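You operate a simulated robot arm through the tools that you are given. There is no shell and no other tool.

You run a simulated robot arm. Do the job below in one go: nothing can be reset, and whatever is moved stays where it is left.

TASK
Brush a film of oil on the middle of the wide disc.
Fine: open the felt tin, load the block brush on the felt, put the brush back where it lay and shut the tin. Set down upright: block brush. A coat counts when it lies all over at full strength: go over it till it gets no stronger.

The check looks at the end state, three seconds after you hand in, the way a careful person would. Anything else that was tipped, shoved, dropped, spilled or broken makes it a failure.

THE ROBOT
A 7-joint arm with a two-finger parallel gripper, fixed in place. Base frame: the origin is at the foot of the arm, x ahead of it, y to its left, z up; the work surface is at about z = 912. Lengths are in mm, angles in degrees, forces in N, time in s.
Its first joint turns from -166.0 to 166.0 degrees. Payload 3.43 kg.
The tool frame sits at the grasp point between the pads (the TCP): z along the fingers, y along the line on which they close. The tips reach 30 mm beyond it. Largest opening 94 mm; finger width 28, thickness 10; the body of the gripper, 50 by 96 mm, starts 55 mm behind the TCP.
Orientation is that of the tool frame in the base frame, as [roll, pitch, yaw] about the fixed x, y, z axes, in that order (R = Rz(yaw) Ry(pitch) Rx(roll)). With the fingers straight down and closing along the base's y, the tool's x points along the base's -x, its y along +y and its z along -z.

THE INTERFACE
- The arm moves only by the tool step_arm. Its argument "rows" is a list that holds one entry, the list of rows, each a list of 7 numbers: the shift along the tool's x, y, z in units of 300 mm (1.0 is 300 mm), then the turn, a rotation vector about the tool's x, y, z in units of 180 degrees (1.0 is 180 degrees), then the finger opening in mm, from 0 to 94. In form: [[[dx, dy, dz, rx, ry, rz, grip], ...]]. A call has 1 to 20 rows; each row is the pose to reach, as a shift and turn from the pose commanded when the call began, along the tool's axes at that moment. A call with a number of a shift or a turn outside -1 to 1 is refused whole. A row lasts 0.2 s, in which the tool goes at most 50 mm and 8.6 degrees; a call with a longer step from one row to the next is refused whole, and so is a gripper value outside its range. Where a pose cannot be reached the arm comes as near as it can. A force on the tool above 40 N (or 10 N above the force at the start of the call, whichever is more), or a blocked arm, ends the call early, and 0.2 s more pass. The fingers move at their own pace (about 45 mm/s each) and stop on an object; they squeeze with about 33 N. The grip force told is the motor's: it shows also when the fingers shut on nothing. Time passes only in rows, and 0.2 s behind the last, so rows that repeat a pose let the fingers close. The reply holds the time, the measured pose of the TCP, the force on the tool along the base axes, the opening and the grip force, in the units named above and with some noise, with the torque about the TCP (base axes, N m) and any sound that the robot's microphone picked up.
- Cameras (640 x 400 px; columns grow to the right, rows downward): "scene" is fixed at [45.1, -505.3, 1564.3]; the picture's right is [0.03, -1.00, 0.00], its down [-0.85, -0.03, -0.53] and it looks along [0.53, 0.02, -0.85] (base axes); focal length 367 px, centre (320, 200). "wrist" rides on the gripper at [76, 14, -102] in the tool frame; the picture's right is [-0.18, 0.98, 0.00], its down [-0.75, -0.14, -0.64] and it looks along [-0.63, -0.12, 0.77] (tool axes); focal length 243 px, centre (320, 200). There is no depth. A picture from a camera that has moved, and an enlarged one, comes with that camera's place and axes in the base frame and with its lens. The place of the scene camera against the robot may be out by one fixed shift of up to 18 mm in any direction.
- grab_frame(camera): a new picture of that camera. No time passes.
- close_up(camera, box): a new picture of the part [left, top, right, bottom] of that camera's present view, enlarged. No time passes.
- finish_job(): hands the job in; it is judged then, once.

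Places have to be worked out from the pictures, the camera data and where the tool is seen. Open the gripper and draw the arm clear of the work before you hand the job in, unless the task says otherwise.

The tools are called as name(argument=value, ...) on one line, values as JSON. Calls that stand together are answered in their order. step_arm: Moves the arm, as the interface text tells. Its arguments: {"type":"object","properties":{"rows":{"type":"array","items":{"type":"array","items":{"type":"array","items":{"type":"number"}}}}},"required":["rows"]} The other tools are called the same way: grab_frame (camera) takes a picture; close_up (camera, box) takes an enlarged picture of a part of a camera's view; finish_job () hands the job in.

At the start:

```text
time: 0.0
tcp_pos: [407.0, -425.9, 1189.5]
ee_rot: [-179.9, 0.0, 180.0]
wrist_force: [-0.9, -0.4, -0.9]
torque: [-0.02, 0.02, 0.01]
opening: 94.0
grip_force: 0.1
```

scene: 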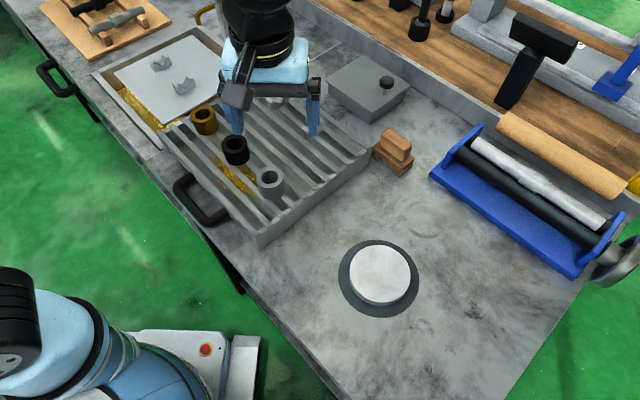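
wrist: 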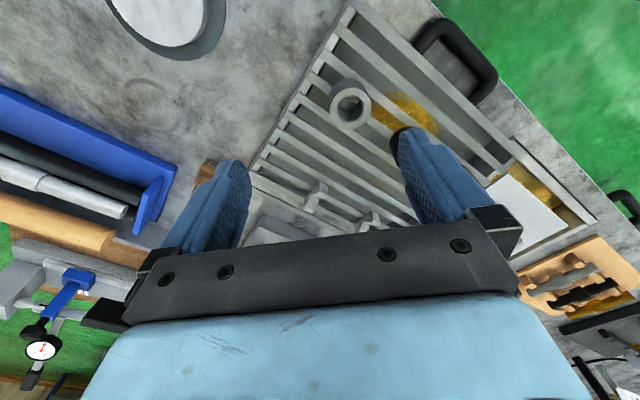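

I start by looking closer at the scene: the disc, the brush, and the tin (the box with a black knob, probably).

close_up(camera="scene", box=[310, 40, 470, 180])

close_up(camera="scene", box=[320, 220, 440, 330])

close_up(camera="scene", box=[90, 20, 330, 240])

close_up(camera="scene", box=[380, 0, 640, 160])

```text
2.86 times, centred on (390, 110) of scene
camera zoom: at [45.1, -505.3, 1564.3], right [0.03, -1.0, 0.0], down [-0.85, -0.03, -0.53], along [0.53, 0.02, -0.85], focal length 1049 px, centre (120, 457)
```

zoom: 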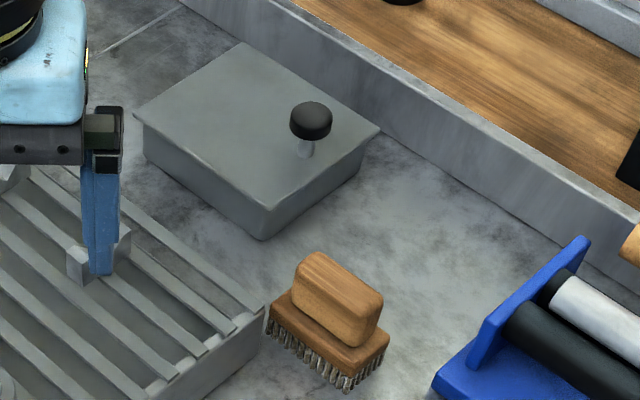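

```text
3.64 times, centred on (380, 275) of scene
camera zoom: at [45.1, -505.3, 1564.3], right [0.03, -1.0, 0.0], down [-0.85, -0.03, -0.53], along [0.53, 0.02, -0.85], focal length 1335 px, centre (102, -73)
```

zoom: 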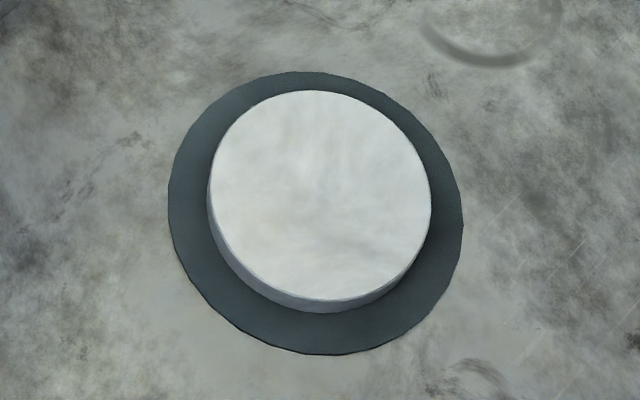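

```text
1.82 times, centred on (210, 130) of scene
camera zoom: at [45.1, -505.3, 1564.3], right [0.03, -1.0, 0.0], down [-0.85, -0.03, -0.53], along [0.53, 0.02, -0.85], focal length 667 px, centre (520, 327)
```

zoom: 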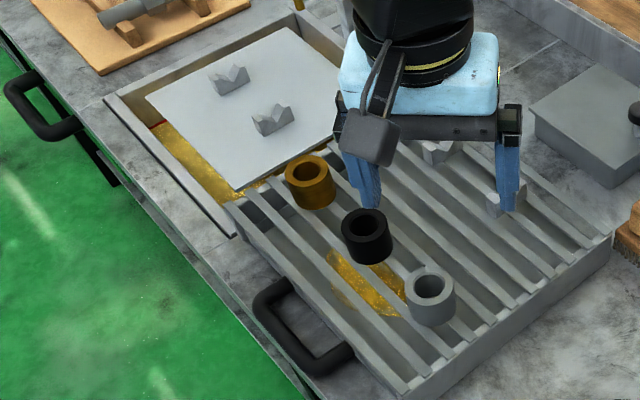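

```text
2.46 times, centred on (510, 80) of scene
camera zoom: at [45.1, -505.3, 1564.3], right [0.03, -1.0, 0.0], down [-0.85, -0.03, -0.53], along [0.53, 0.02, -0.85], focal length 904 px, centre (-148, 495)
```

zoom: 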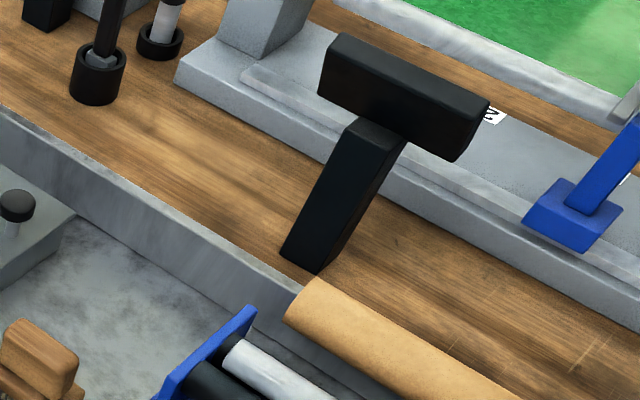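

The box with the black knob (near x≈735, y≈-634) is the likely felt tin; the brush lies at about (567, -649), the disc at about (288, -604). I move up-and-over at constant height towards the tin to look with the wrist camera.

step_arm(rows=[[[-0.08, -0.056, 0, 0, 0, 0, 94], [-0.16, -0.112, 0, 0, 0, 0, 94], [-0.24, -0.168, 0, 0, 0, 0, 94], [-0.32, -0.224, 0, 0, 0, 0, 94], [-0.4, -0.28, 0, 0, 0, 0, 94], [-0.48, -0.336, 0, 0, 0, 0, 94], [-0.56, -0.392, 0, 0, 0, 0, 94], [-0.643, -0.447, 0, 0, 0, 0, 94]]])

grab_frame(camera="wrist")

grab_frame(camera="scene")

```text
time: 1.8
tcp_pos: [598.8, -561.9, 1190.3]
ee_rot: [180.0, -0.1, 180.0]
wrist_force: [-0.5, 0.4, 0.7]
torque: [-0.06, -0.06, 0.01]
opening: 94.0
grip_force: 0.1
```

```text
taken
camera wrist: at [523.4, -546.6, 1293.5], right [0.18, 0.98, 0.0], down [0.75, -0.14, 0.64], along [0.63, -0.12, -0.77], focal length 243 px, centre (320, 200)
```

wrist: 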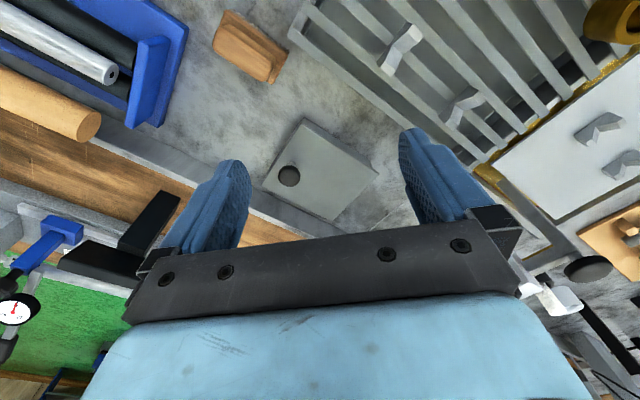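

```text
taken
```

scene: 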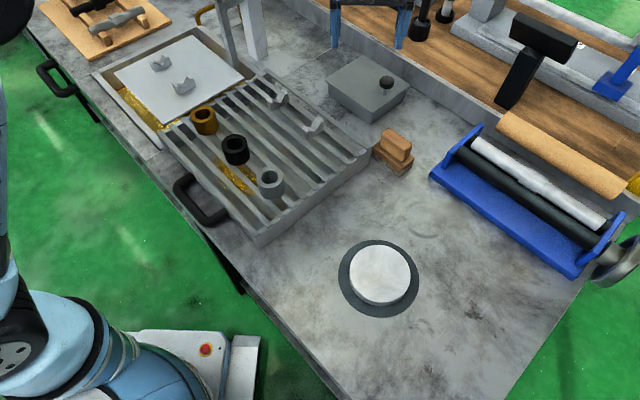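

Now I zoom the wrist view onto the tin and brush to see how the lid works.

close_up(camera="wrist", box=[240, 100, 400, 230])

close_up(camera="wrist", box=[190, 0, 310, 100])

close_up(camera="scene", box=[320, 40, 420, 130])

close_up(camera="scene", box=[360, 115, 430, 185])

```text
3.08 times, centred on (320, 165) of wrist
camera zoom: at [523.4, -546.6, 1293.5], right [0.18, 0.98, 0.0], down [0.75, -0.14, 0.64], along [0.63, -0.12, -0.77], focal length 746 px, centre (320, 308)
```

zoom: 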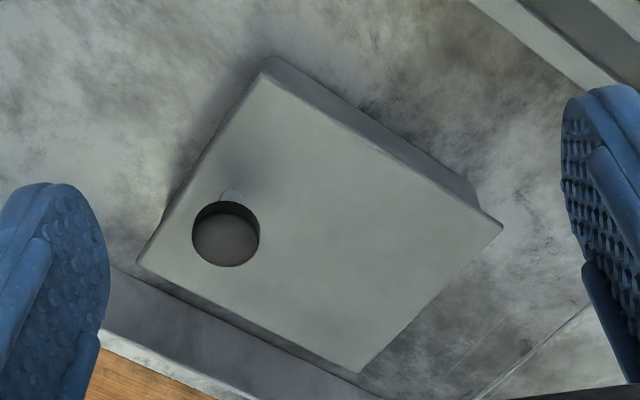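

```text
4.00 times, centred on (250, 50) of wrist
camera zoom: at [523.4, -546.6, 1293.5], right [0.18, 0.98, 0.0], down [0.75, -0.14, 0.64], along [0.63, -0.12, -0.77], focal length 970 px, centre (600, 800)
```

zoom: 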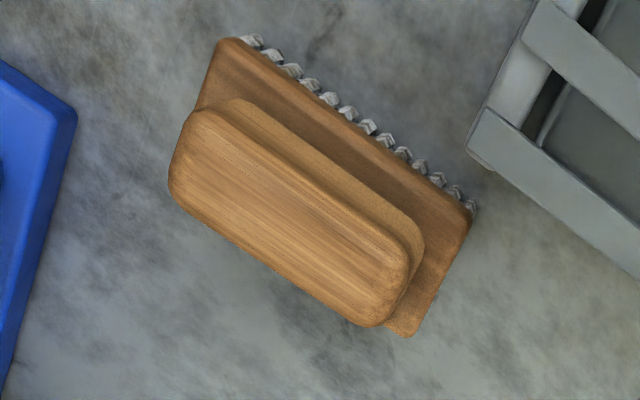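

```text
4.44 times, centred on (370, 85) of scene
camera zoom: at [45.1, -505.3, 1564.3], right [0.03, -1.0, 0.0], down [-0.85, -0.03, -0.53], along [0.53, 0.02, -0.85], focal length 1631 px, centre (98, 711)
```

zoom: 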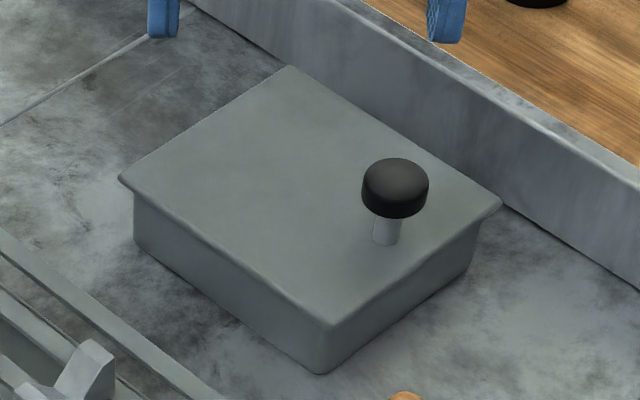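

```text
5.71 times, centred on (395, 150) of scene
camera zoom: at [45.1, -505.3, 1564.3], right [0.03, -1.0, 0.0], down [-0.85, -0.03, -0.53], along [0.53, 0.02, -0.85], focal length 2098 px, centre (-109, 486)
```

zoom: 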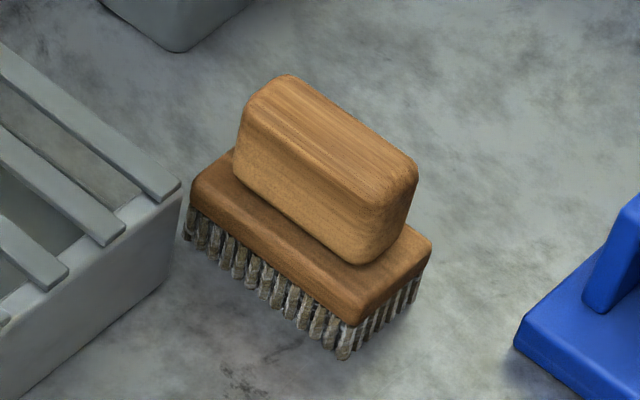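

The tin's lid overhangs and has an off-centre knob near its front-right edge; I want to see a hinge. I also check a tall thing near the far left before moving there.

close_up(camera="scene", box=[180, 0, 340, 110])

close_up(camera="wrist", box=[460, 140, 640, 400])

```text
3.64 times, centred on (260, 55) of scene
camera zoom: at [45.1, -505.3, 1564.3], right [0.03, -1.0, 0.0], down [-0.85, -0.03, -0.53], along [0.53, 0.02, -0.85], focal length 1335 px, centre (538, 727)
```

zoom: 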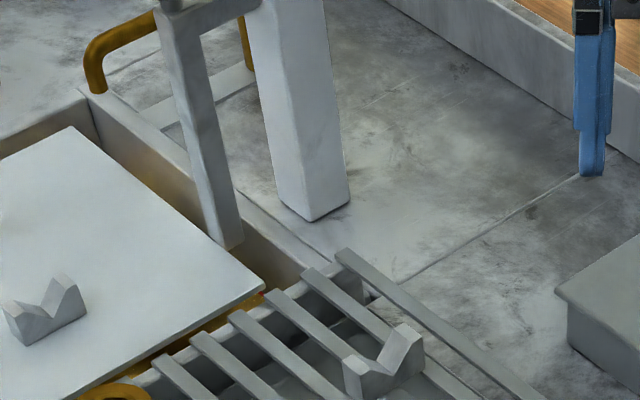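

```text
1.54 times, centred on (550, 270) of wrist
camera zoom: at [523.4, -546.6, 1293.5], right [0.18, 0.98, 0.0], down [0.75, -0.14, 0.64], along [0.63, -0.12, -0.77], focal length 373 px, centre (-34, 92)
```

zoom: 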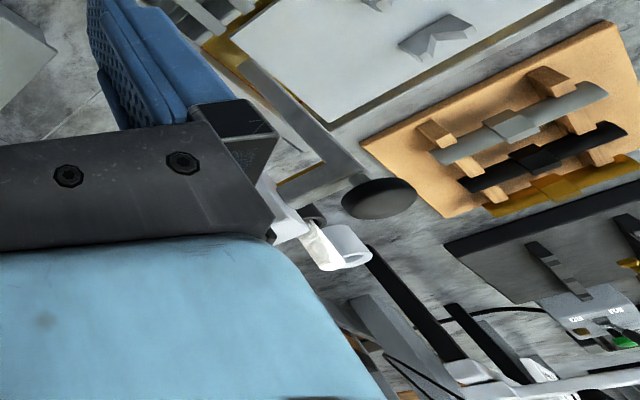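

There is a lever press standing near (898, -302), so I keep away from that side. I turn the tool 45° so the fingers close parallel to the suspected hinge edge and look at the tin from the knob side.

step_arm(rows=[[[-0.002, -0.05, 0.02, 0, 0, -0.03, 94], [-0.004, -0.1, 0.04, 0, 0, -0.06, 94], [-0.008, -0.15, 0.06, 0, 0, -0.09, 94], [-0.01, -0.2, 0.08, 0, 0, -0.12, 94], [-0.012, -0.25, 0.1, 0, 0, -0.15, 94], [-0.015, -0.3, 0.13, 0, 0, -0.18, 94], [-0.018, -0.35, 0.16, 0, 0, -0.21, 94], [-0.021, -0.4, 0.18, 0, 0, -0.23, 94], [-0.024, -0.46, 0.2, 0, 0, -0.25, 94]]])

grab_frame(camera="wrist")

grab_frame(camera="scene")

```text
time: 3.8
tcp_pos: [606.3, -699.1, 1129.6]
ee_rot: [180.0, 0.0, -134.9]
wrist_force: [-1.2, -0.2, 0.6]
torque: [-0.02, 0.0, 0.0]
opening: 93.8
grip_force: 0.2
```

```text
taken
camera wrist: at [542.6, -742.6, 1233.3], right [-0.57, 0.82, 0.0], down [0.63, 0.43, 0.64], along [0.53, 0.36, -0.77], focal length 243 px, centre (320, 200)
```

wrist: 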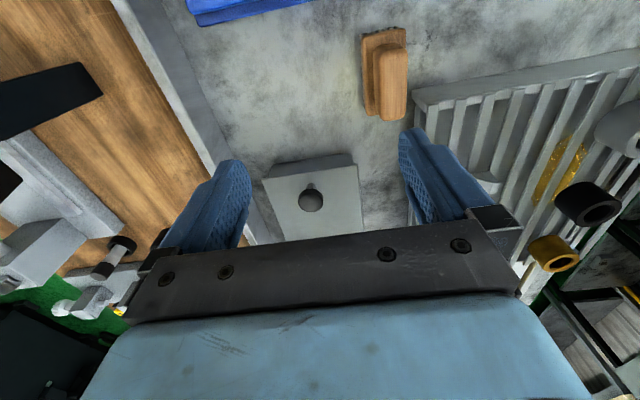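

```text
taken
```

scene: 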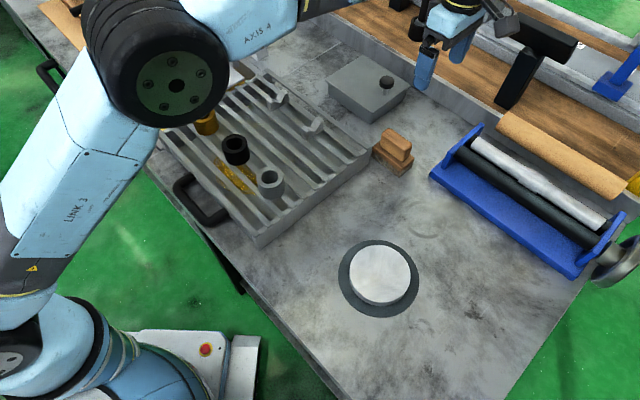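

close_up(camera="wrist", box=[240, 140, 400, 250])

close_up(camera="wrist", box=[330, 10, 450, 130])

```text
3.64 times, centred on (320, 195) of wrist
camera zoom: at [542.6, -742.6, 1233.3], right [-0.57, 0.82, 0.0], down [0.63, 0.43, 0.64], along [0.53, 0.36, -0.77], focal length 882 px, centre (320, 218)
```

zoom: 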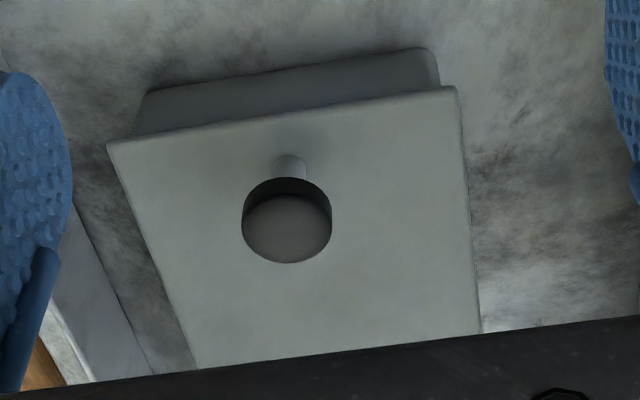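

```text
3.33 times, centred on (390, 70) of wrist
camera zoom: at [542.6, -742.6, 1233.3], right [-0.57, 0.82, 0.0], down [0.63, 0.43, 0.64], along [0.53, 0.36, -0.77], focal length 809 px, centre (87, 633)
```

zoom: 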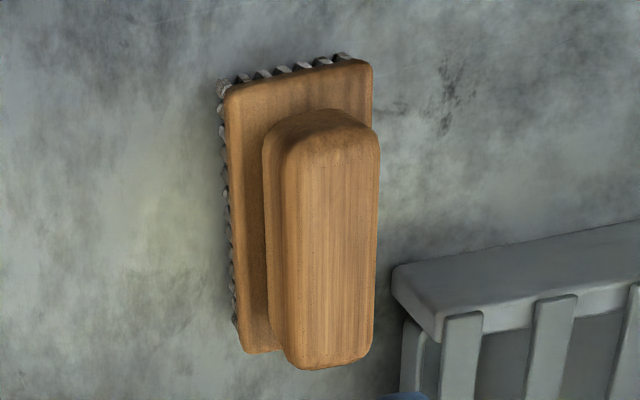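

Triangulating the two wrist views: knob cap centre is at about (725, -633), top z≈984, lid top z≈944; lid 138×155 mm at 45°. The brush handle's centre is about (556, -645), top z≈972, long axis also at 45°. I move above the knob first.

step_arm(rows=[[[-0.07, -0.02, 0.03, 0, 0, 0, 90], [-0.15, -0.04, 0.07, 0, 0, 0, 80], [-0.23, -0.07, 0.12, 0, 0, 0, 70], [-0.31, -0.09, 0.17, 0, 0, 0, 70], [-0.38, -0.11, 0.22, 0, 0, 0, 70], [-0.4357, -0.124, 0.265, 0, 0, 0, 70], [-0.4357, -0.124, 0.265, 0, 0, 0, 70]]])

grab_frame(camera="wrist")

grab_frame(camera="scene")

```text
time: 5.4
tcp_pos: [726.1, -632.7, 1049.7]
ee_rot: [-180.0, 0.0, -134.9]
wrist_force: [-0.9, 0.6, 0.4]
torque: [0.01, 0.04, 0.01]
opening: 70.0
grip_force: 0.1
```

```text
taken
camera wrist: at [661.3, -676.3, 1152.7], right [-0.56, 0.83, 0.0], down [0.63, 0.43, 0.64], along [0.53, 0.36, -0.77], focal length 243 px, centre (320, 200)
```

wrist: 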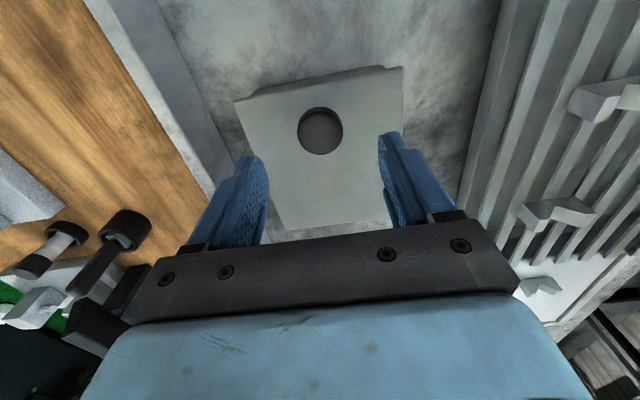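

```text
taken
```

scene: 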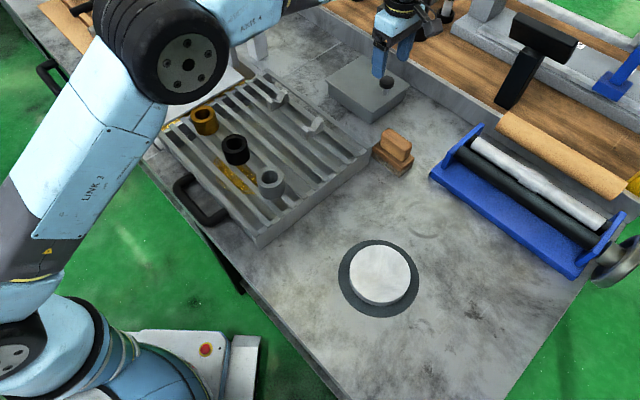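

The knob sits right under the TCP (about (724, -634)). I descend to z≈982 and close on the cap.

step_arm(rows=[[[0.003, 0, 0.06, 0, 0, 0, 70], [0.003, 0, 0.12, 0, 0, 0, 70], [0.003, 0, 0.18, 0, 0, 0, 70], [0.003, 0, 0.2253, 0, 0, 0, 70], [0.003, 0, 0.2253, 0, 0, 0, 70]]])

grab_frame(camera="wrist")

close_up(camera="scene", box=[320, 0, 460, 130])

```text
time: 6.6
tcp_pos: [724.2, -633.0, 982.4]
ee_rot: [180.0, 0.0, -135.0]
wrist_force: [-0.1, 0.1, -0.1]
torque: [0.02, 0.01, -0.01]
opening: 69.8
grip_force: 0.0
```

```text
taken
camera wrist: at [660.8, -677.1, 1085.5], right [-0.57, 0.83, 0.0], down [0.63, 0.43, 0.64], along [0.53, 0.36, -0.77], focal length 243 px, centre (320, 200)
```

wrist: 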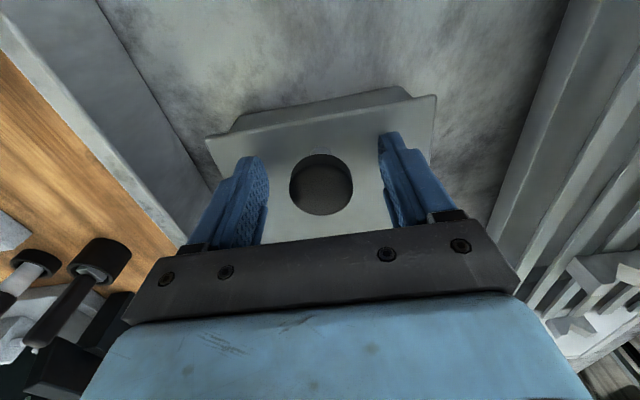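

```text
3.08 times, centred on (390, 65) of scene
camera zoom: at [45.1, -505.3, 1564.3], right [0.03, -1.0, 0.0], down [-0.85, -0.03, -0.53], along [0.53, 0.02, -0.85], focal length 1129 px, centre (105, 615)
```

zoom: 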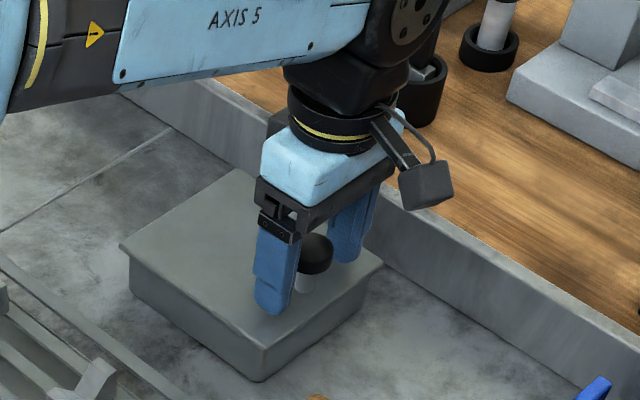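

The knob is between the pads. I close on it and wait.

step_arm(rows=[[[0, 0, 0, 0, 0, 0, 20], [0, 0, 0, 0, 0, 0, 20], [0, 0, 0, 0, 0, 0, 20], [0, 0, 0, 0, 0, 0, 20], [0, 0, 0, 0, 0, 0, 20], [0, 0, 0, 0, 0, 0, 20]]])

```text
time: 8.0
tcp_pos: [723.7, -632.8, 983.1]
ee_rot: [179.9, -0.1, -135.0]
wrist_force: [-7.7, 8.6, -2.7]
torque: [0.03, 0.04, 0.0]
opening: 32.7
grip_force: 44.8
```

Gripped at 32.7 mm. I test with a small 5 mm lift and look how the lid responds.

step_arm(rows=[[[0, 0, -0.006, 0, 0, 0, 20], [0, 0, -0.012, 0, 0, 0, 20], [0, 0, -0.018, 0, 0, 0, 20], [0, 0, -0.018, 0, 0, 0, 20]]])

close_up(camera="scene", box=[320, 0, 460, 130])

grab_frame(camera="wrist")

```text
time: 8.8
tcp_pos: [724.9, -633.4, 982.7]
ee_rot: [179.7, 0.0, -135.0]
wrist_force: [2.9, -0.9, -8.0]
torque: [-0.87, -0.21, 0.0]
opening: 32.7
grip_force: 44.9
stopped in row 3: the force on the tool passed its limit at 42 N (the readings are from after the stop); the commanded pose is now the measured one
```

```text
3.08 times, centred on (390, 65) of scene
camera zoom: at [45.1, -505.3, 1564.3], right [0.03, -1.0, 0.0], down [-0.85, -0.03, -0.53], along [0.53, 0.02, -0.85], focal length 1129 px, centre (105, 615)
```

zoom: 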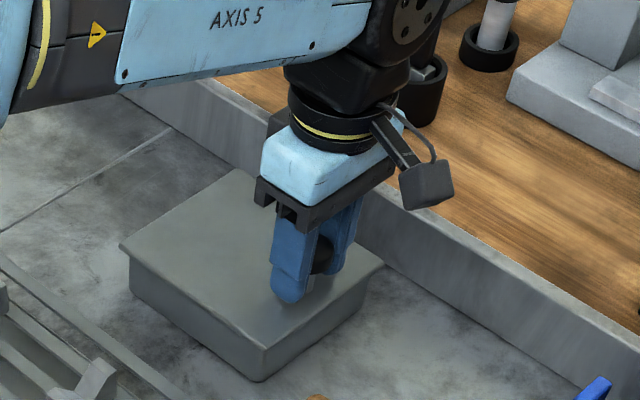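

```text
taken
camera wrist: at [661.0, -677.3, 1085.7], right [-0.57, 0.82, 0.01], down [0.64, 0.43, 0.64], along [0.53, 0.37, -0.77], focal length 243 px, centre (320, 200)
```

wrist: 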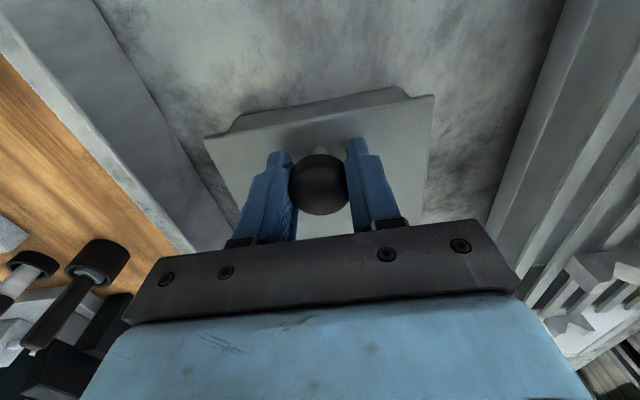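

Straight lifting is blocked at 42 N with no lid motion, so the lid doesn't simply hinge up (and the tin is anchored). I test sliding gently towards the knob's own edge (tool +x), 4 mm.

step_arm(rows=[[[0.004, 0, 0, 0, 0, 0, 20], [0.008, 0, 0, 0, 0, 0, 20], [0.012, 0, 0, 0, 0, 0, 20], [0.012, 0, 0, 0, 0, 0, 20]]])

close_up(camera="scene", box=[320, 0, 460, 130])

```text
time: 9.8
tcp_pos: [723.9, -631.6, 982.7]
ee_rot: [179.5, 0.1, -134.8]
wrist_force: [16.6, 16.6, -13.5]
torque: [0.16, -0.64, 0.04]
opening: 32.7
grip_force: 44.6
```

```text
3.08 times, centred on (390, 65) of scene
camera zoom: at [45.1, -505.3, 1564.3], right [0.03, -1.0, 0.0], down [-0.85, -0.03, -0.53], along [0.53, 0.02, -0.85], focal length 1129 px, centre (105, 615)
```

zoom: 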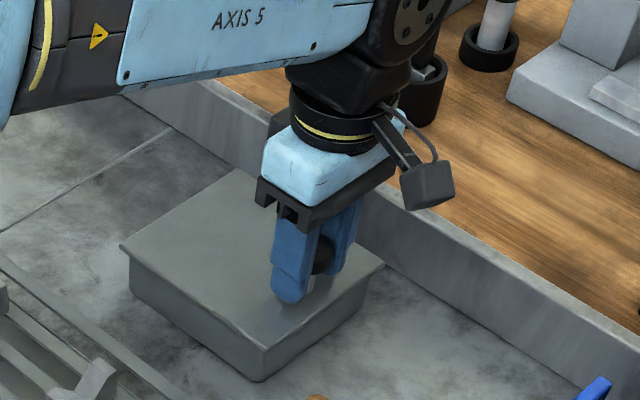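

Blocked toward +tool-x (23 N, no motion). I go back and test the opposite direction (tool −x, away toward the far edge).

step_arm(rows=[[[-0.006, 0, 0, 0, 0, 0, 20], [-0.012, 0, 0, 0, 0, 0, 20], [-0.016, 0, 0, 0, 0, 0, 20], [-0.02, 0, 0, 0, 0, 0, 20], [-0.024, 0, 0, 0, 0, 0, 20], [-0.024, 0, 0, 0, 0, 0, 20]]])

close_up(camera="scene", box=[320, 0, 460, 130])

```text
time: 11.2
tcp_pos: [726.1, -631.0, 983.6]
ee_rot: [179.5, -0.2, -135.0]
wrist_force: [-1.8, 0.8, -16.8]
torque: [-1.14, 0.59, -0.11]
opening: 32.9
grip_force: 45.0
```

```text
3.08 times, centred on (390, 65) of scene
camera zoom: at [45.1, -505.3, 1564.3], right [0.03, -1.0, 0.0], down [-0.85, -0.03, -0.53], along [0.53, 0.02, -0.85], focal length 1129 px, centre (105, 615)
```

zoom: 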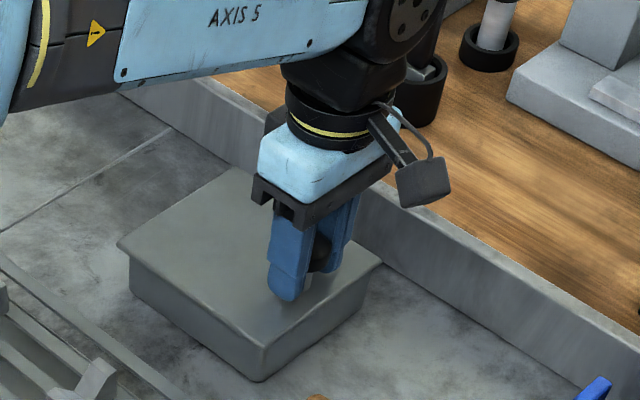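

In this direction the lid seems to have given by ~2 mm with hardly any lateral force. I continue the slide a few mm further in the same direction and watch.

step_arm(rows=[[[-0.006, 0, 0.002, 0, 0, 0, 20], [-0.012, 0, 0.004, 0, 0, 0, 20], [-0.018, 0, 0.004, 0, 0, 0, 20], [-0.024, 0, 0.004, 0, 0, 0, 20], [-0.03, 0, 0.004, 0, 0, 0, 20], [-0.03, 0, 0.004, 0, 0, 0, 20]]])

close_up(camera="scene", box=[320, 0, 460, 130])

grab_frame(camera="wrist")

```text
time: 12.6
tcp_pos: [733.5, -624.2, 982.6]
ee_rot: [179.7, 0.1, -135.0]
wrist_force: [5.8, -4.6, -0.1]
torque: [-0.38, -0.01, -0.03]
opening: 32.9
grip_force: 45.5
```

```text
3.08 times, centred on (390, 65) of scene
camera zoom: at [45.1, -505.3, 1564.3], right [0.03, -1.0, 0.0], down [-0.85, -0.03, -0.53], along [0.53, 0.02, -0.85], focal length 1129 px, centre (105, 615)
```

zoom: 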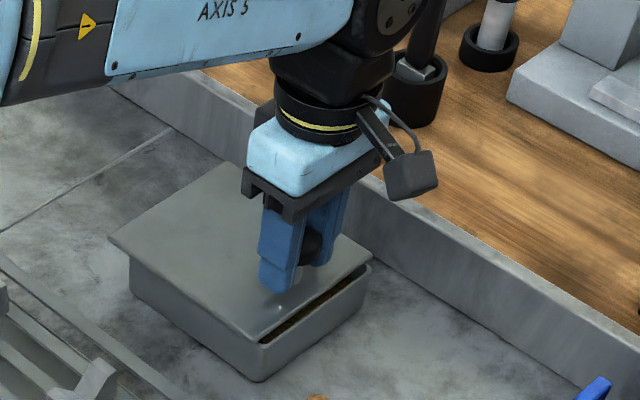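

```text
taken
camera wrist: at [669.6, -668.4, 1085.9], right [-0.56, 0.83, 0.01], down [0.64, 0.43, 0.64], along [0.53, 0.37, -0.77], focal length 243 px, centre (320, 200)
```

wrist: 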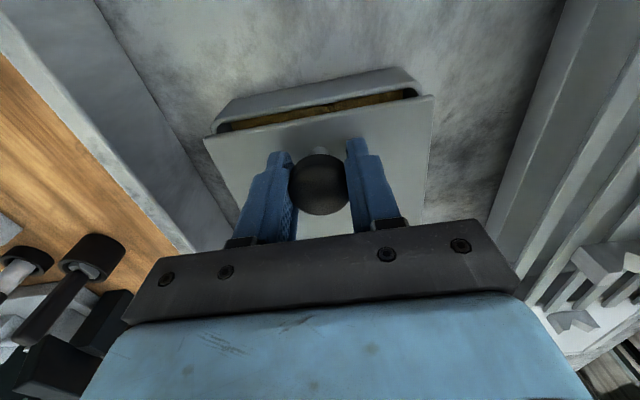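

The lid slides toward the far-left edge and the felt shows beneath. I continue sliding about 50 mm further along the same line, easing the small side load.

step_arm(rows=[[[-0.02, -0.002, 0, 0, 0, 0, 20], [-0.045, -0.003, 0, 0, 0, 0, 20], [-0.07, -0.003, 0, 0, 0, 0, 20], [-0.095, -0.003, 0, 0, 0, 0, 20], [-0.12, -0.003, 0, 0, 0, 0, 20], [-0.145, -0.003, 0, 0, 0, 0, 20], [-0.165, -0.003, 0, 0, 0, 0, 20], [-0.165, -0.003, 0, 0, 0, 0, 20]]])

close_up(camera="scene", box=[300, 0, 460, 130])

grab_frame(camera="wrist")

```text
time: 14.4
tcp_pos: [769.4, -590.0, 983.2]
ee_rot: [179.6, 0.0, -135.0]
wrist_force: [-8.6, 9.4, -3.8]
torque: [-0.36, -0.11, -0.01]
opening: 32.8
grip_force: 44.9
```

```text
3.08 times, centred on (380, 65) of scene
camera zoom: at [45.1, -505.3, 1564.3], right [0.03, -1.0, 0.0], down [-0.85, -0.03, -0.53], along [0.53, 0.02, -0.85], focal length 1129 px, centre (135, 615)
```

zoom: 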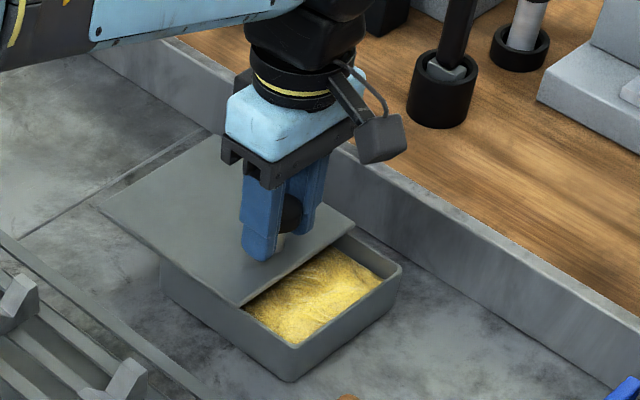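

```text
taken
camera wrist: at [704.9, -633.4, 1086.0], right [-0.57, 0.82, 0.01], down [0.64, 0.43, 0.64], along [0.53, 0.37, -0.77], focal length 243 px, centre (320, 200)
```

wrist: 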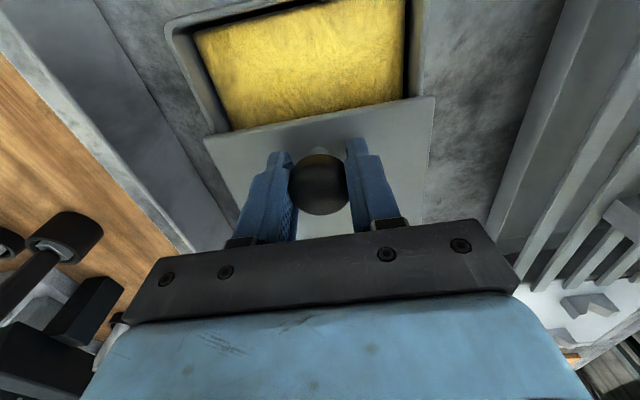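

The felt pad (yellow, oily) is coming into view; slid 64 mm so far. I slide another ~45 mm.

step_arm(rows=[[[-0.02, 0.0015, 0, 0, 0, 0, 20], [-0.045, 0.0015, 0, 0, 0, 0, 20], [-0.07, 0.0015, 0, 0, 0, 0, 20], [-0.095, 0.0015, 0, 0, 0, 0, 20], [-0.12, 0.0015, 0, 0, 0, 0, 20], [-0.15, 0.0015, 0, 0, 0, 0, 20], [-0.15, 0.0015, 0, 0, 0, 0, 20]]])

close_up(camera="scene", box=[300, 0, 460, 130])

grab_frame(camera="wrist")

```text
time: 16.0
tcp_pos: [800.6, -557.3, 981.8]
ee_rot: [179.6, 0.1, -135.0]
wrist_force: [-4.4, 4.8, -2.7]
torque: [-0.43, -0.06, -0.04]
opening: 32.8
grip_force: 44.8
```

```text
3.08 times, centred on (380, 65) of scene
camera zoom: at [45.1, -505.3, 1564.3], right [0.03, -1.0, 0.0], down [-0.85, -0.03, -0.53], along [0.53, 0.02, -0.85], focal length 1129 px, centre (135, 615)
```

zoom: 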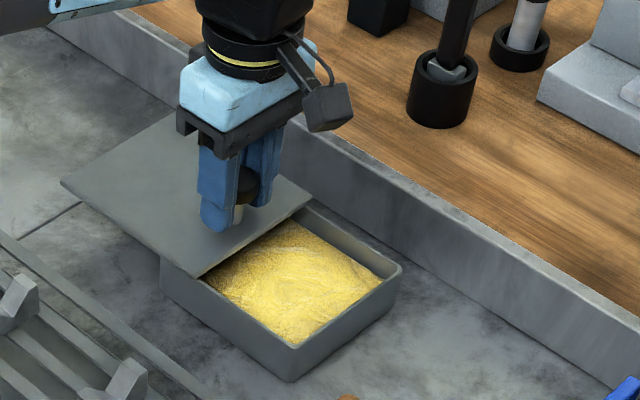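

```text
taken
camera wrist: at [736.9, -601.4, 1086.0], right [-0.57, 0.82, 0.01], down [0.64, 0.43, 0.64], along [0.53, 0.37, -0.77], focal length 243 px, centre (320, 200)
```

wrist: 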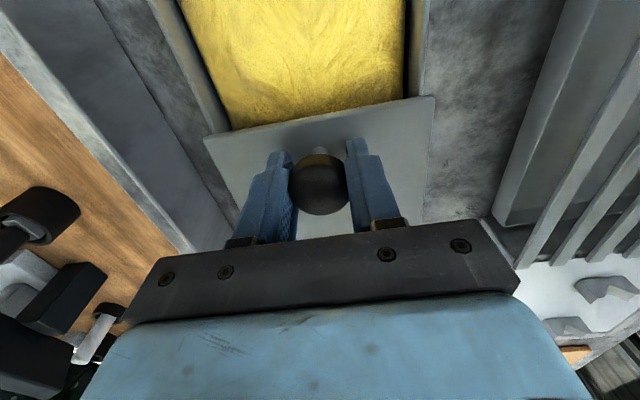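

The tin is open about 109 mm, enough for the brush. I release the knob, rise straight up and back off to look.

step_arm(rows=[[[0, 0, 0, 0, 0, 0, 60], [0, 0, 0, 0, 0, 0, 60], [0, 0, 0, 0, 0, 0, 60], [0, 0, -0.05, 0, 0, 0, 60], [0, 0, -0.12, 0, 0, 0, 60], [0, 0, -0.22, 0, 0, 0, 60], [0.1, 0, -0.32, 0, 0, 0, 60], [0.2, 0, -0.42, 0, 0, 0, 60], [0.3, 0, -0.5, 0, 0, 0, 70], [0.4, 0, -0.5, 0, 0, 0, 80], [0.5, 0, -0.5, 0, 0, 0, 80], [0.6, 0, -0.5, 0, 0, 0, 80], [0.6, 0, -0.5, 0, 0, 0, 80]]])

grab_frame(camera="wrist")

grab_frame(camera="scene")

```text
time: 18.8
tcp_pos: [673.6, -684.9, 1132.4]
ee_rot: [179.6, 0.0, -135.0]
wrist_force: [-0.2, 0.4, -0.3]
torque: [0.0, -0.03, -0.02]
opening: 80.2
grip_force: 0.1
```

```text
taken
camera wrist: at [609.8, -729.5, 1236.3], right [-0.57, 0.82, 0.01], down [0.64, 0.43, 0.64], along [0.53, 0.37, -0.77], focal length 243 px, centre (320, 200)
```

wrist: 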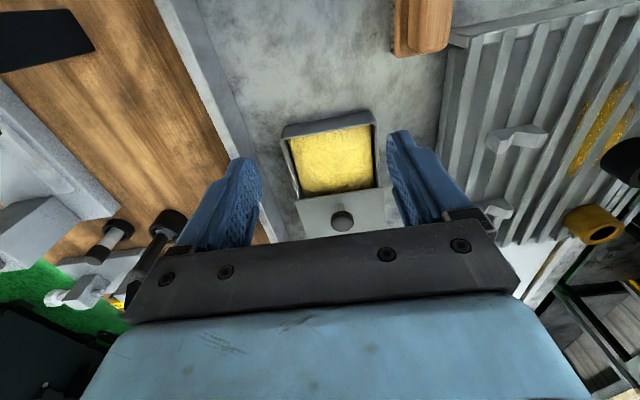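

```text
taken
```

scene: 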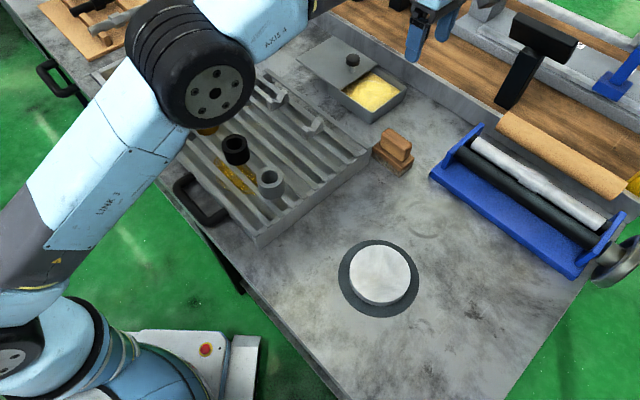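

Lid stays put. I zoom on the open tin to work out the felt's place and height, and the brush.

close_up(camera="wrist", box=[260, 100, 400, 240])

close_up(camera="scene", box=[290, 30, 420, 130])

```text
2.86 times, centred on (330, 170) of wrist
camera zoom: at [609.8, -729.5, 1236.3], right [-0.57, 0.82, 0.01], down [0.64, 0.43, 0.64], along [0.53, 0.37, -0.77], focal length 693 px, centre (291, 286)
```

zoom: 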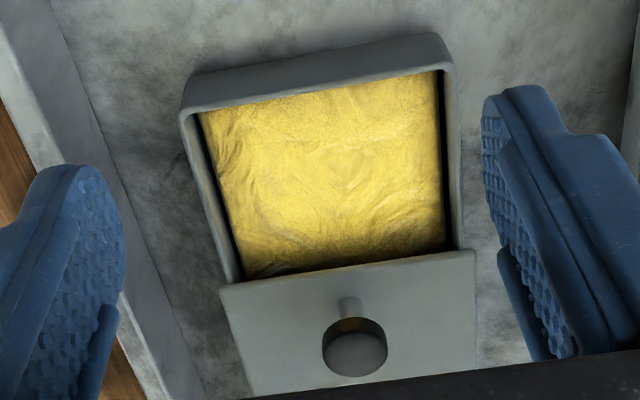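

```text
4.00 times, centred on (355, 80) of scene
camera zoom: at [45.1, -505.3, 1564.3], right [0.03, -1.0, 0.0], down [-0.85, -0.03, -0.53], along [0.53, 0.02, -0.85], focal length 1468 px, centre (180, 680)
```

zoom: 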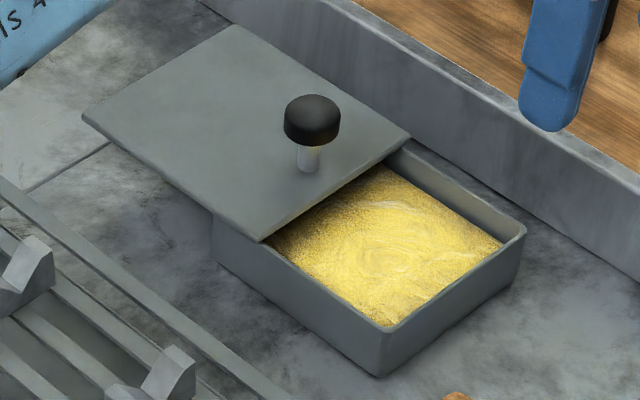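

Felt exposed area: near edge u≈55 to lid edge, about 95×110 mm, felt z≈927. Next I go above the brush (≈(557, -644)) for a closer look before gripping, since the slotted tray's corner is close by.

step_arm(rows=[[[0.03, 0.06, 0.02, 0.0022, 0, 0, 80], [0.06, 0.12, 0.04, 0.0022, 0, 0, 80], [0.09, 0.18, 0.08, 0.0022, 0, 0, 70], [0.12, 0.25, 0.13, 0.0022, 0, 0, 60], [0.15, 0.31, 0.18, 0.0022, 0, 0, 60], [0.1797, 0.37, 0.23, 0.0022, 0, 0, 60], [0.1797, 0.37, 0.23, 0.0022, 0, 0, 60]]])

grab_frame(camera="wrist")

grab_frame(camera="scene")

```text
time: 20.4
tcp_pos: [555.3, -643.0, 1065.0]
ee_rot: [-180.0, 0.0, -135.1]
wrist_force: [0.2, -0.8, -0.7]
torque: [0.03, 0.03, 0.0]
opening: 60.1
grip_force: 0.2
```

```text
taken
camera wrist: at [491.7, -687.8, 1167.6], right [-0.57, 0.82, 0.0], down [0.63, 0.43, 0.64], along [0.53, 0.36, -0.77], focal length 243 px, centre (320, 200)
```

wrist: 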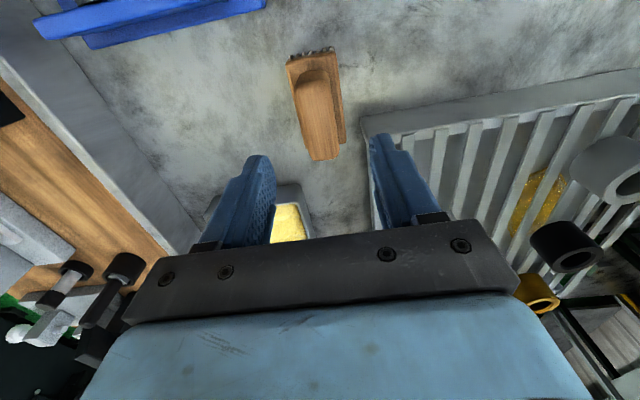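

```text
taken
```

scene: 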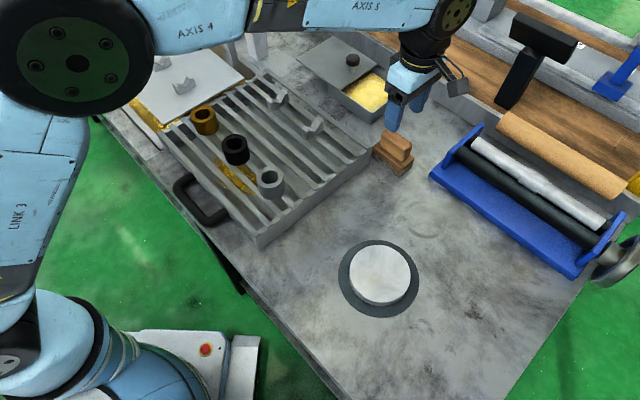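

close_up(camera="wrist", box=[260, 30, 400, 180])

close_up(camera="scene", box=[350, 60, 450, 190])

```text
2.67 times, centred on (330, 105) of wrist
camera zoom: at [491.7, -687.8, 1167.6], right [-0.57, 0.82, 0.0], down [0.63, 0.43, 0.64], along [0.53, 0.36, -0.77], focal length 647 px, centre (293, 453)
```

zoom: 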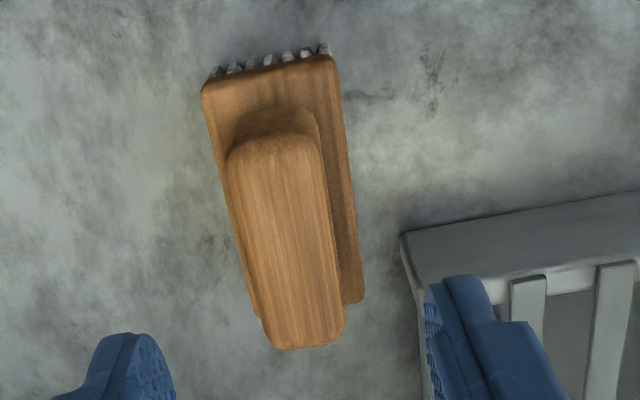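

```text
3.08 times, centred on (400, 125) of scene
camera zoom: at [45.1, -505.3, 1564.3], right [0.03, -1.0, 0.0], down [-0.85, -0.03, -0.53], along [0.53, 0.02, -0.85], focal length 1129 px, centre (74, 431)
```

zoom: 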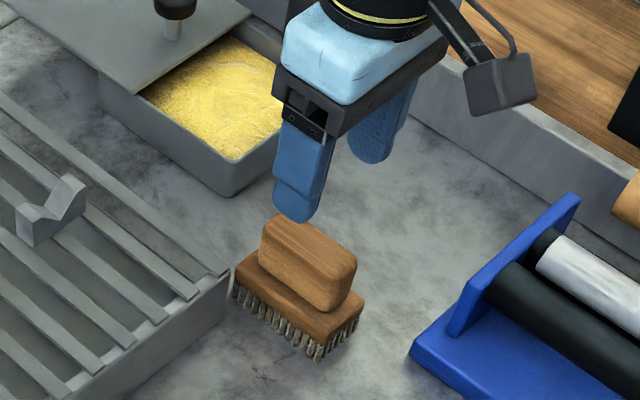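

Handle centre refined to about (558, -643), width ≈27 mm; tray corner is just outside the finger path if I open only to 46 mm. I descend to z≈972 around the handle.

step_arm(rows=[[[0, -0.0083, 0, 0, 0, 0, 46], [0, -0.0083, 0.06, 0, 0, 0, 46], [0, -0.0083, 0.12, 0, 0, 0, 46], [0, -0.0083, 0.18, 0, 0, 0, 46], [0, -0.0083, 0.22, 0, 0, 0, 46], [0, -0.0083, 0.26, 0, 0, 0, 46], [0, -0.0083, 0.29, 0, 0, 0, 46], [0, -0.0083, 0.31, 0, 0, 0, 46], [0, -0.0083, 0.31, 0, 0, 0, 46]]])

grab_frame(camera="wrist")

close_up(camera="scene", box=[350, 60, 450, 190])

```text
time: 22.4
tcp_pos: [557.7, -646.5, 971.8]
ee_rot: [-180.0, 0.0, -135.0]
wrist_force: [-0.2, 0.0, -0.1]
torque: [0.0, 0.03, -0.01]
opening: 45.8
grip_force: 0.2
```

```text
taken
camera wrist: at [494.2, -690.4, 1074.6], right [-0.57, 0.82, 0.0], down [0.63, 0.43, 0.64], along [0.53, 0.36, -0.77], focal length 243 px, centre (320, 200)
```

wrist: 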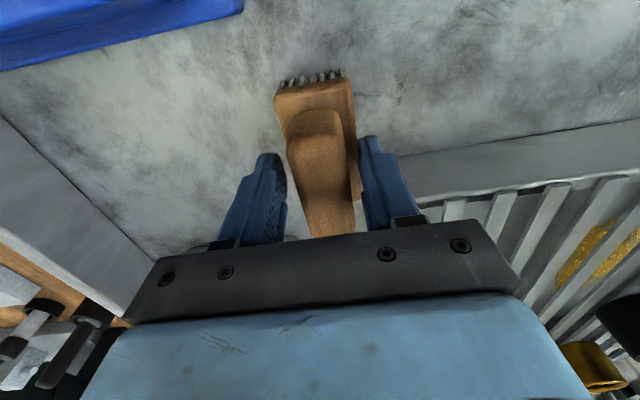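

```text
3.08 times, centred on (400, 125) of scene
camera zoom: at [45.1, -505.3, 1564.3], right [0.03, -1.0, 0.0], down [-0.85, -0.03, -0.53], along [0.53, 0.02, -0.85], focal length 1129 px, centre (74, 431)
```

zoom: 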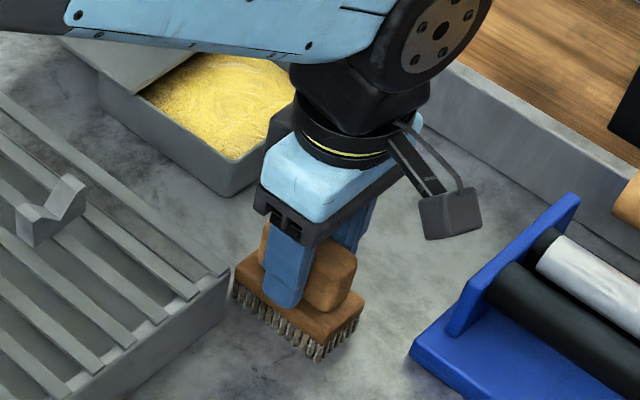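

The handle is well centred between the pads. I close on it.

step_arm(rows=[[[0, 0, 0, 0, 0, 0, 15], [0, 0, 0, 0, 0, 0, 15], [0, 0, 0, 0, 0, 0, 15], [0, 0, 0, 0, 0, 0, 15], [0, 0, 0, 0, 0, 0, 15]]])

grab_frame(camera="wrist")

close_up(camera="scene", box=[350, 60, 450, 190])

```text
time: 23.6
tcp_pos: [559.5, -646.5, 970.9]
ee_rot: [-180.0, 0.1, -135.0]
wrist_force: [0.4, -0.6, 0.2]
torque: [0.01, -0.02, 0.02]
opening: 31.9
grip_force: 33.6
```

```text
taken
camera wrist: at [494.2, -690.4, 1074.6], right [-0.57, 0.82, 0.0], down [0.63, 0.43, 0.64], along [0.53, 0.36, -0.77], focal length 243 px, centre (320, 200)
```

wrist: 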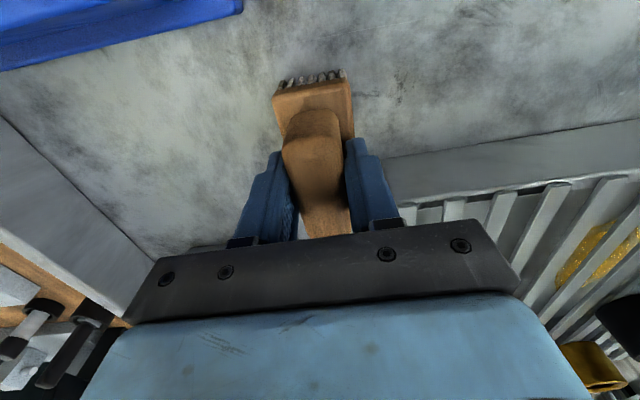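

```text
3.08 times, centred on (400, 125) of scene
camera zoom: at [45.1, -505.3, 1564.3], right [0.03, -1.0, 0.0], down [-0.85, -0.03, -0.53], along [0.53, 0.02, -0.85], focal length 1129 px, centre (74, 431)
```

zoom: 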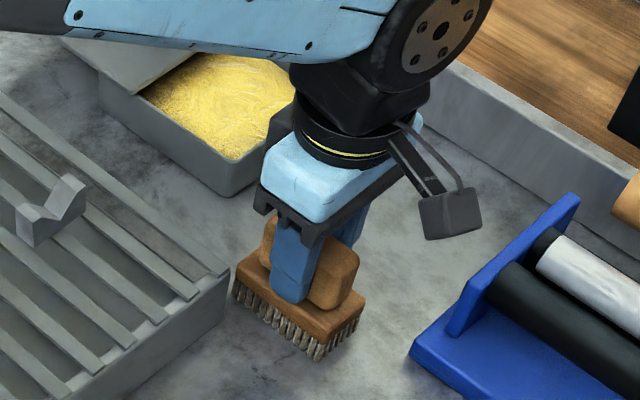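

Brush gripped at 31.9 mm, 34 N (pick pose TCP ≈ (558.5, -646.5, 971.3), yaw −135°). I lift it straight up 105 mm and check it hangs straight.

step_arm(rows=[[[0, 0, -0.02, 0, 0, 0, 15], [0, 0, -0.06, 0, 0, 0, 15], [0, 0, -0.11, 0, 0, 0, 15], [0, 0, -0.17, 0, 0, 0, 15], [0, 0, -0.23, 0, 0, 0, 15], [0, 0, -0.29, 0, 0, 0, 15], [0, 0, -0.35, 0, 0, 0, 15], [0, 0, -0.35, 0, 0, 0, 15]]])

grab_frame(camera="wrist")

grab_frame(camera="scene")

```text
time: 25.4
tcp_pos: [556.5, -645.5, 1076.1]
ee_rot: [-179.9, 0.0, -135.0]
wrist_force: [0.2, 0.5, -1.8]
torque: [-0.05, -0.05, 0.0]
opening: 32.1
grip_force: 33.0
```

```text
taken
camera wrist: at [493.5, -690.6, 1179.5], right [-0.57, 0.82, 0.0], down [0.63, 0.43, 0.64], along [0.53, 0.36, -0.77], focal length 243 px, centre (320, 200)
```

wrist: 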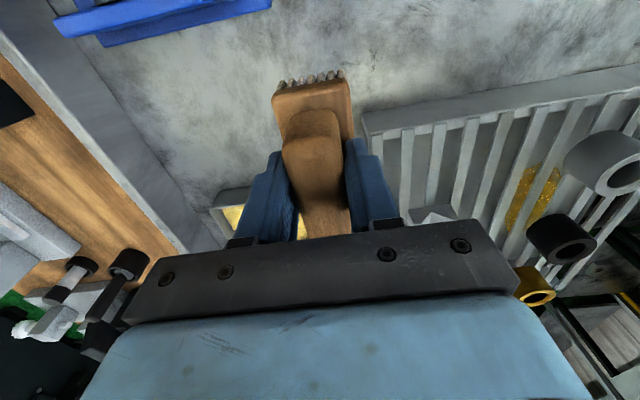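

```text
taken
```

scene: 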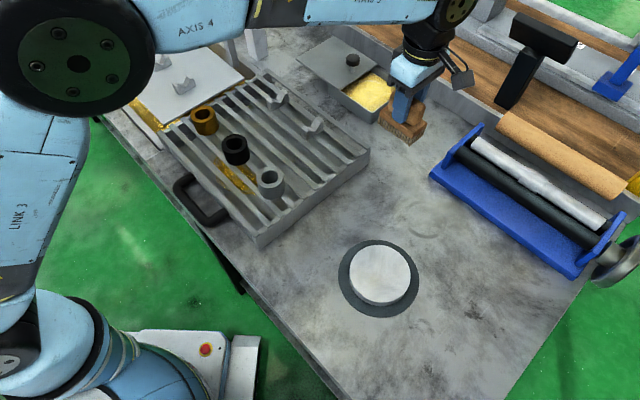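

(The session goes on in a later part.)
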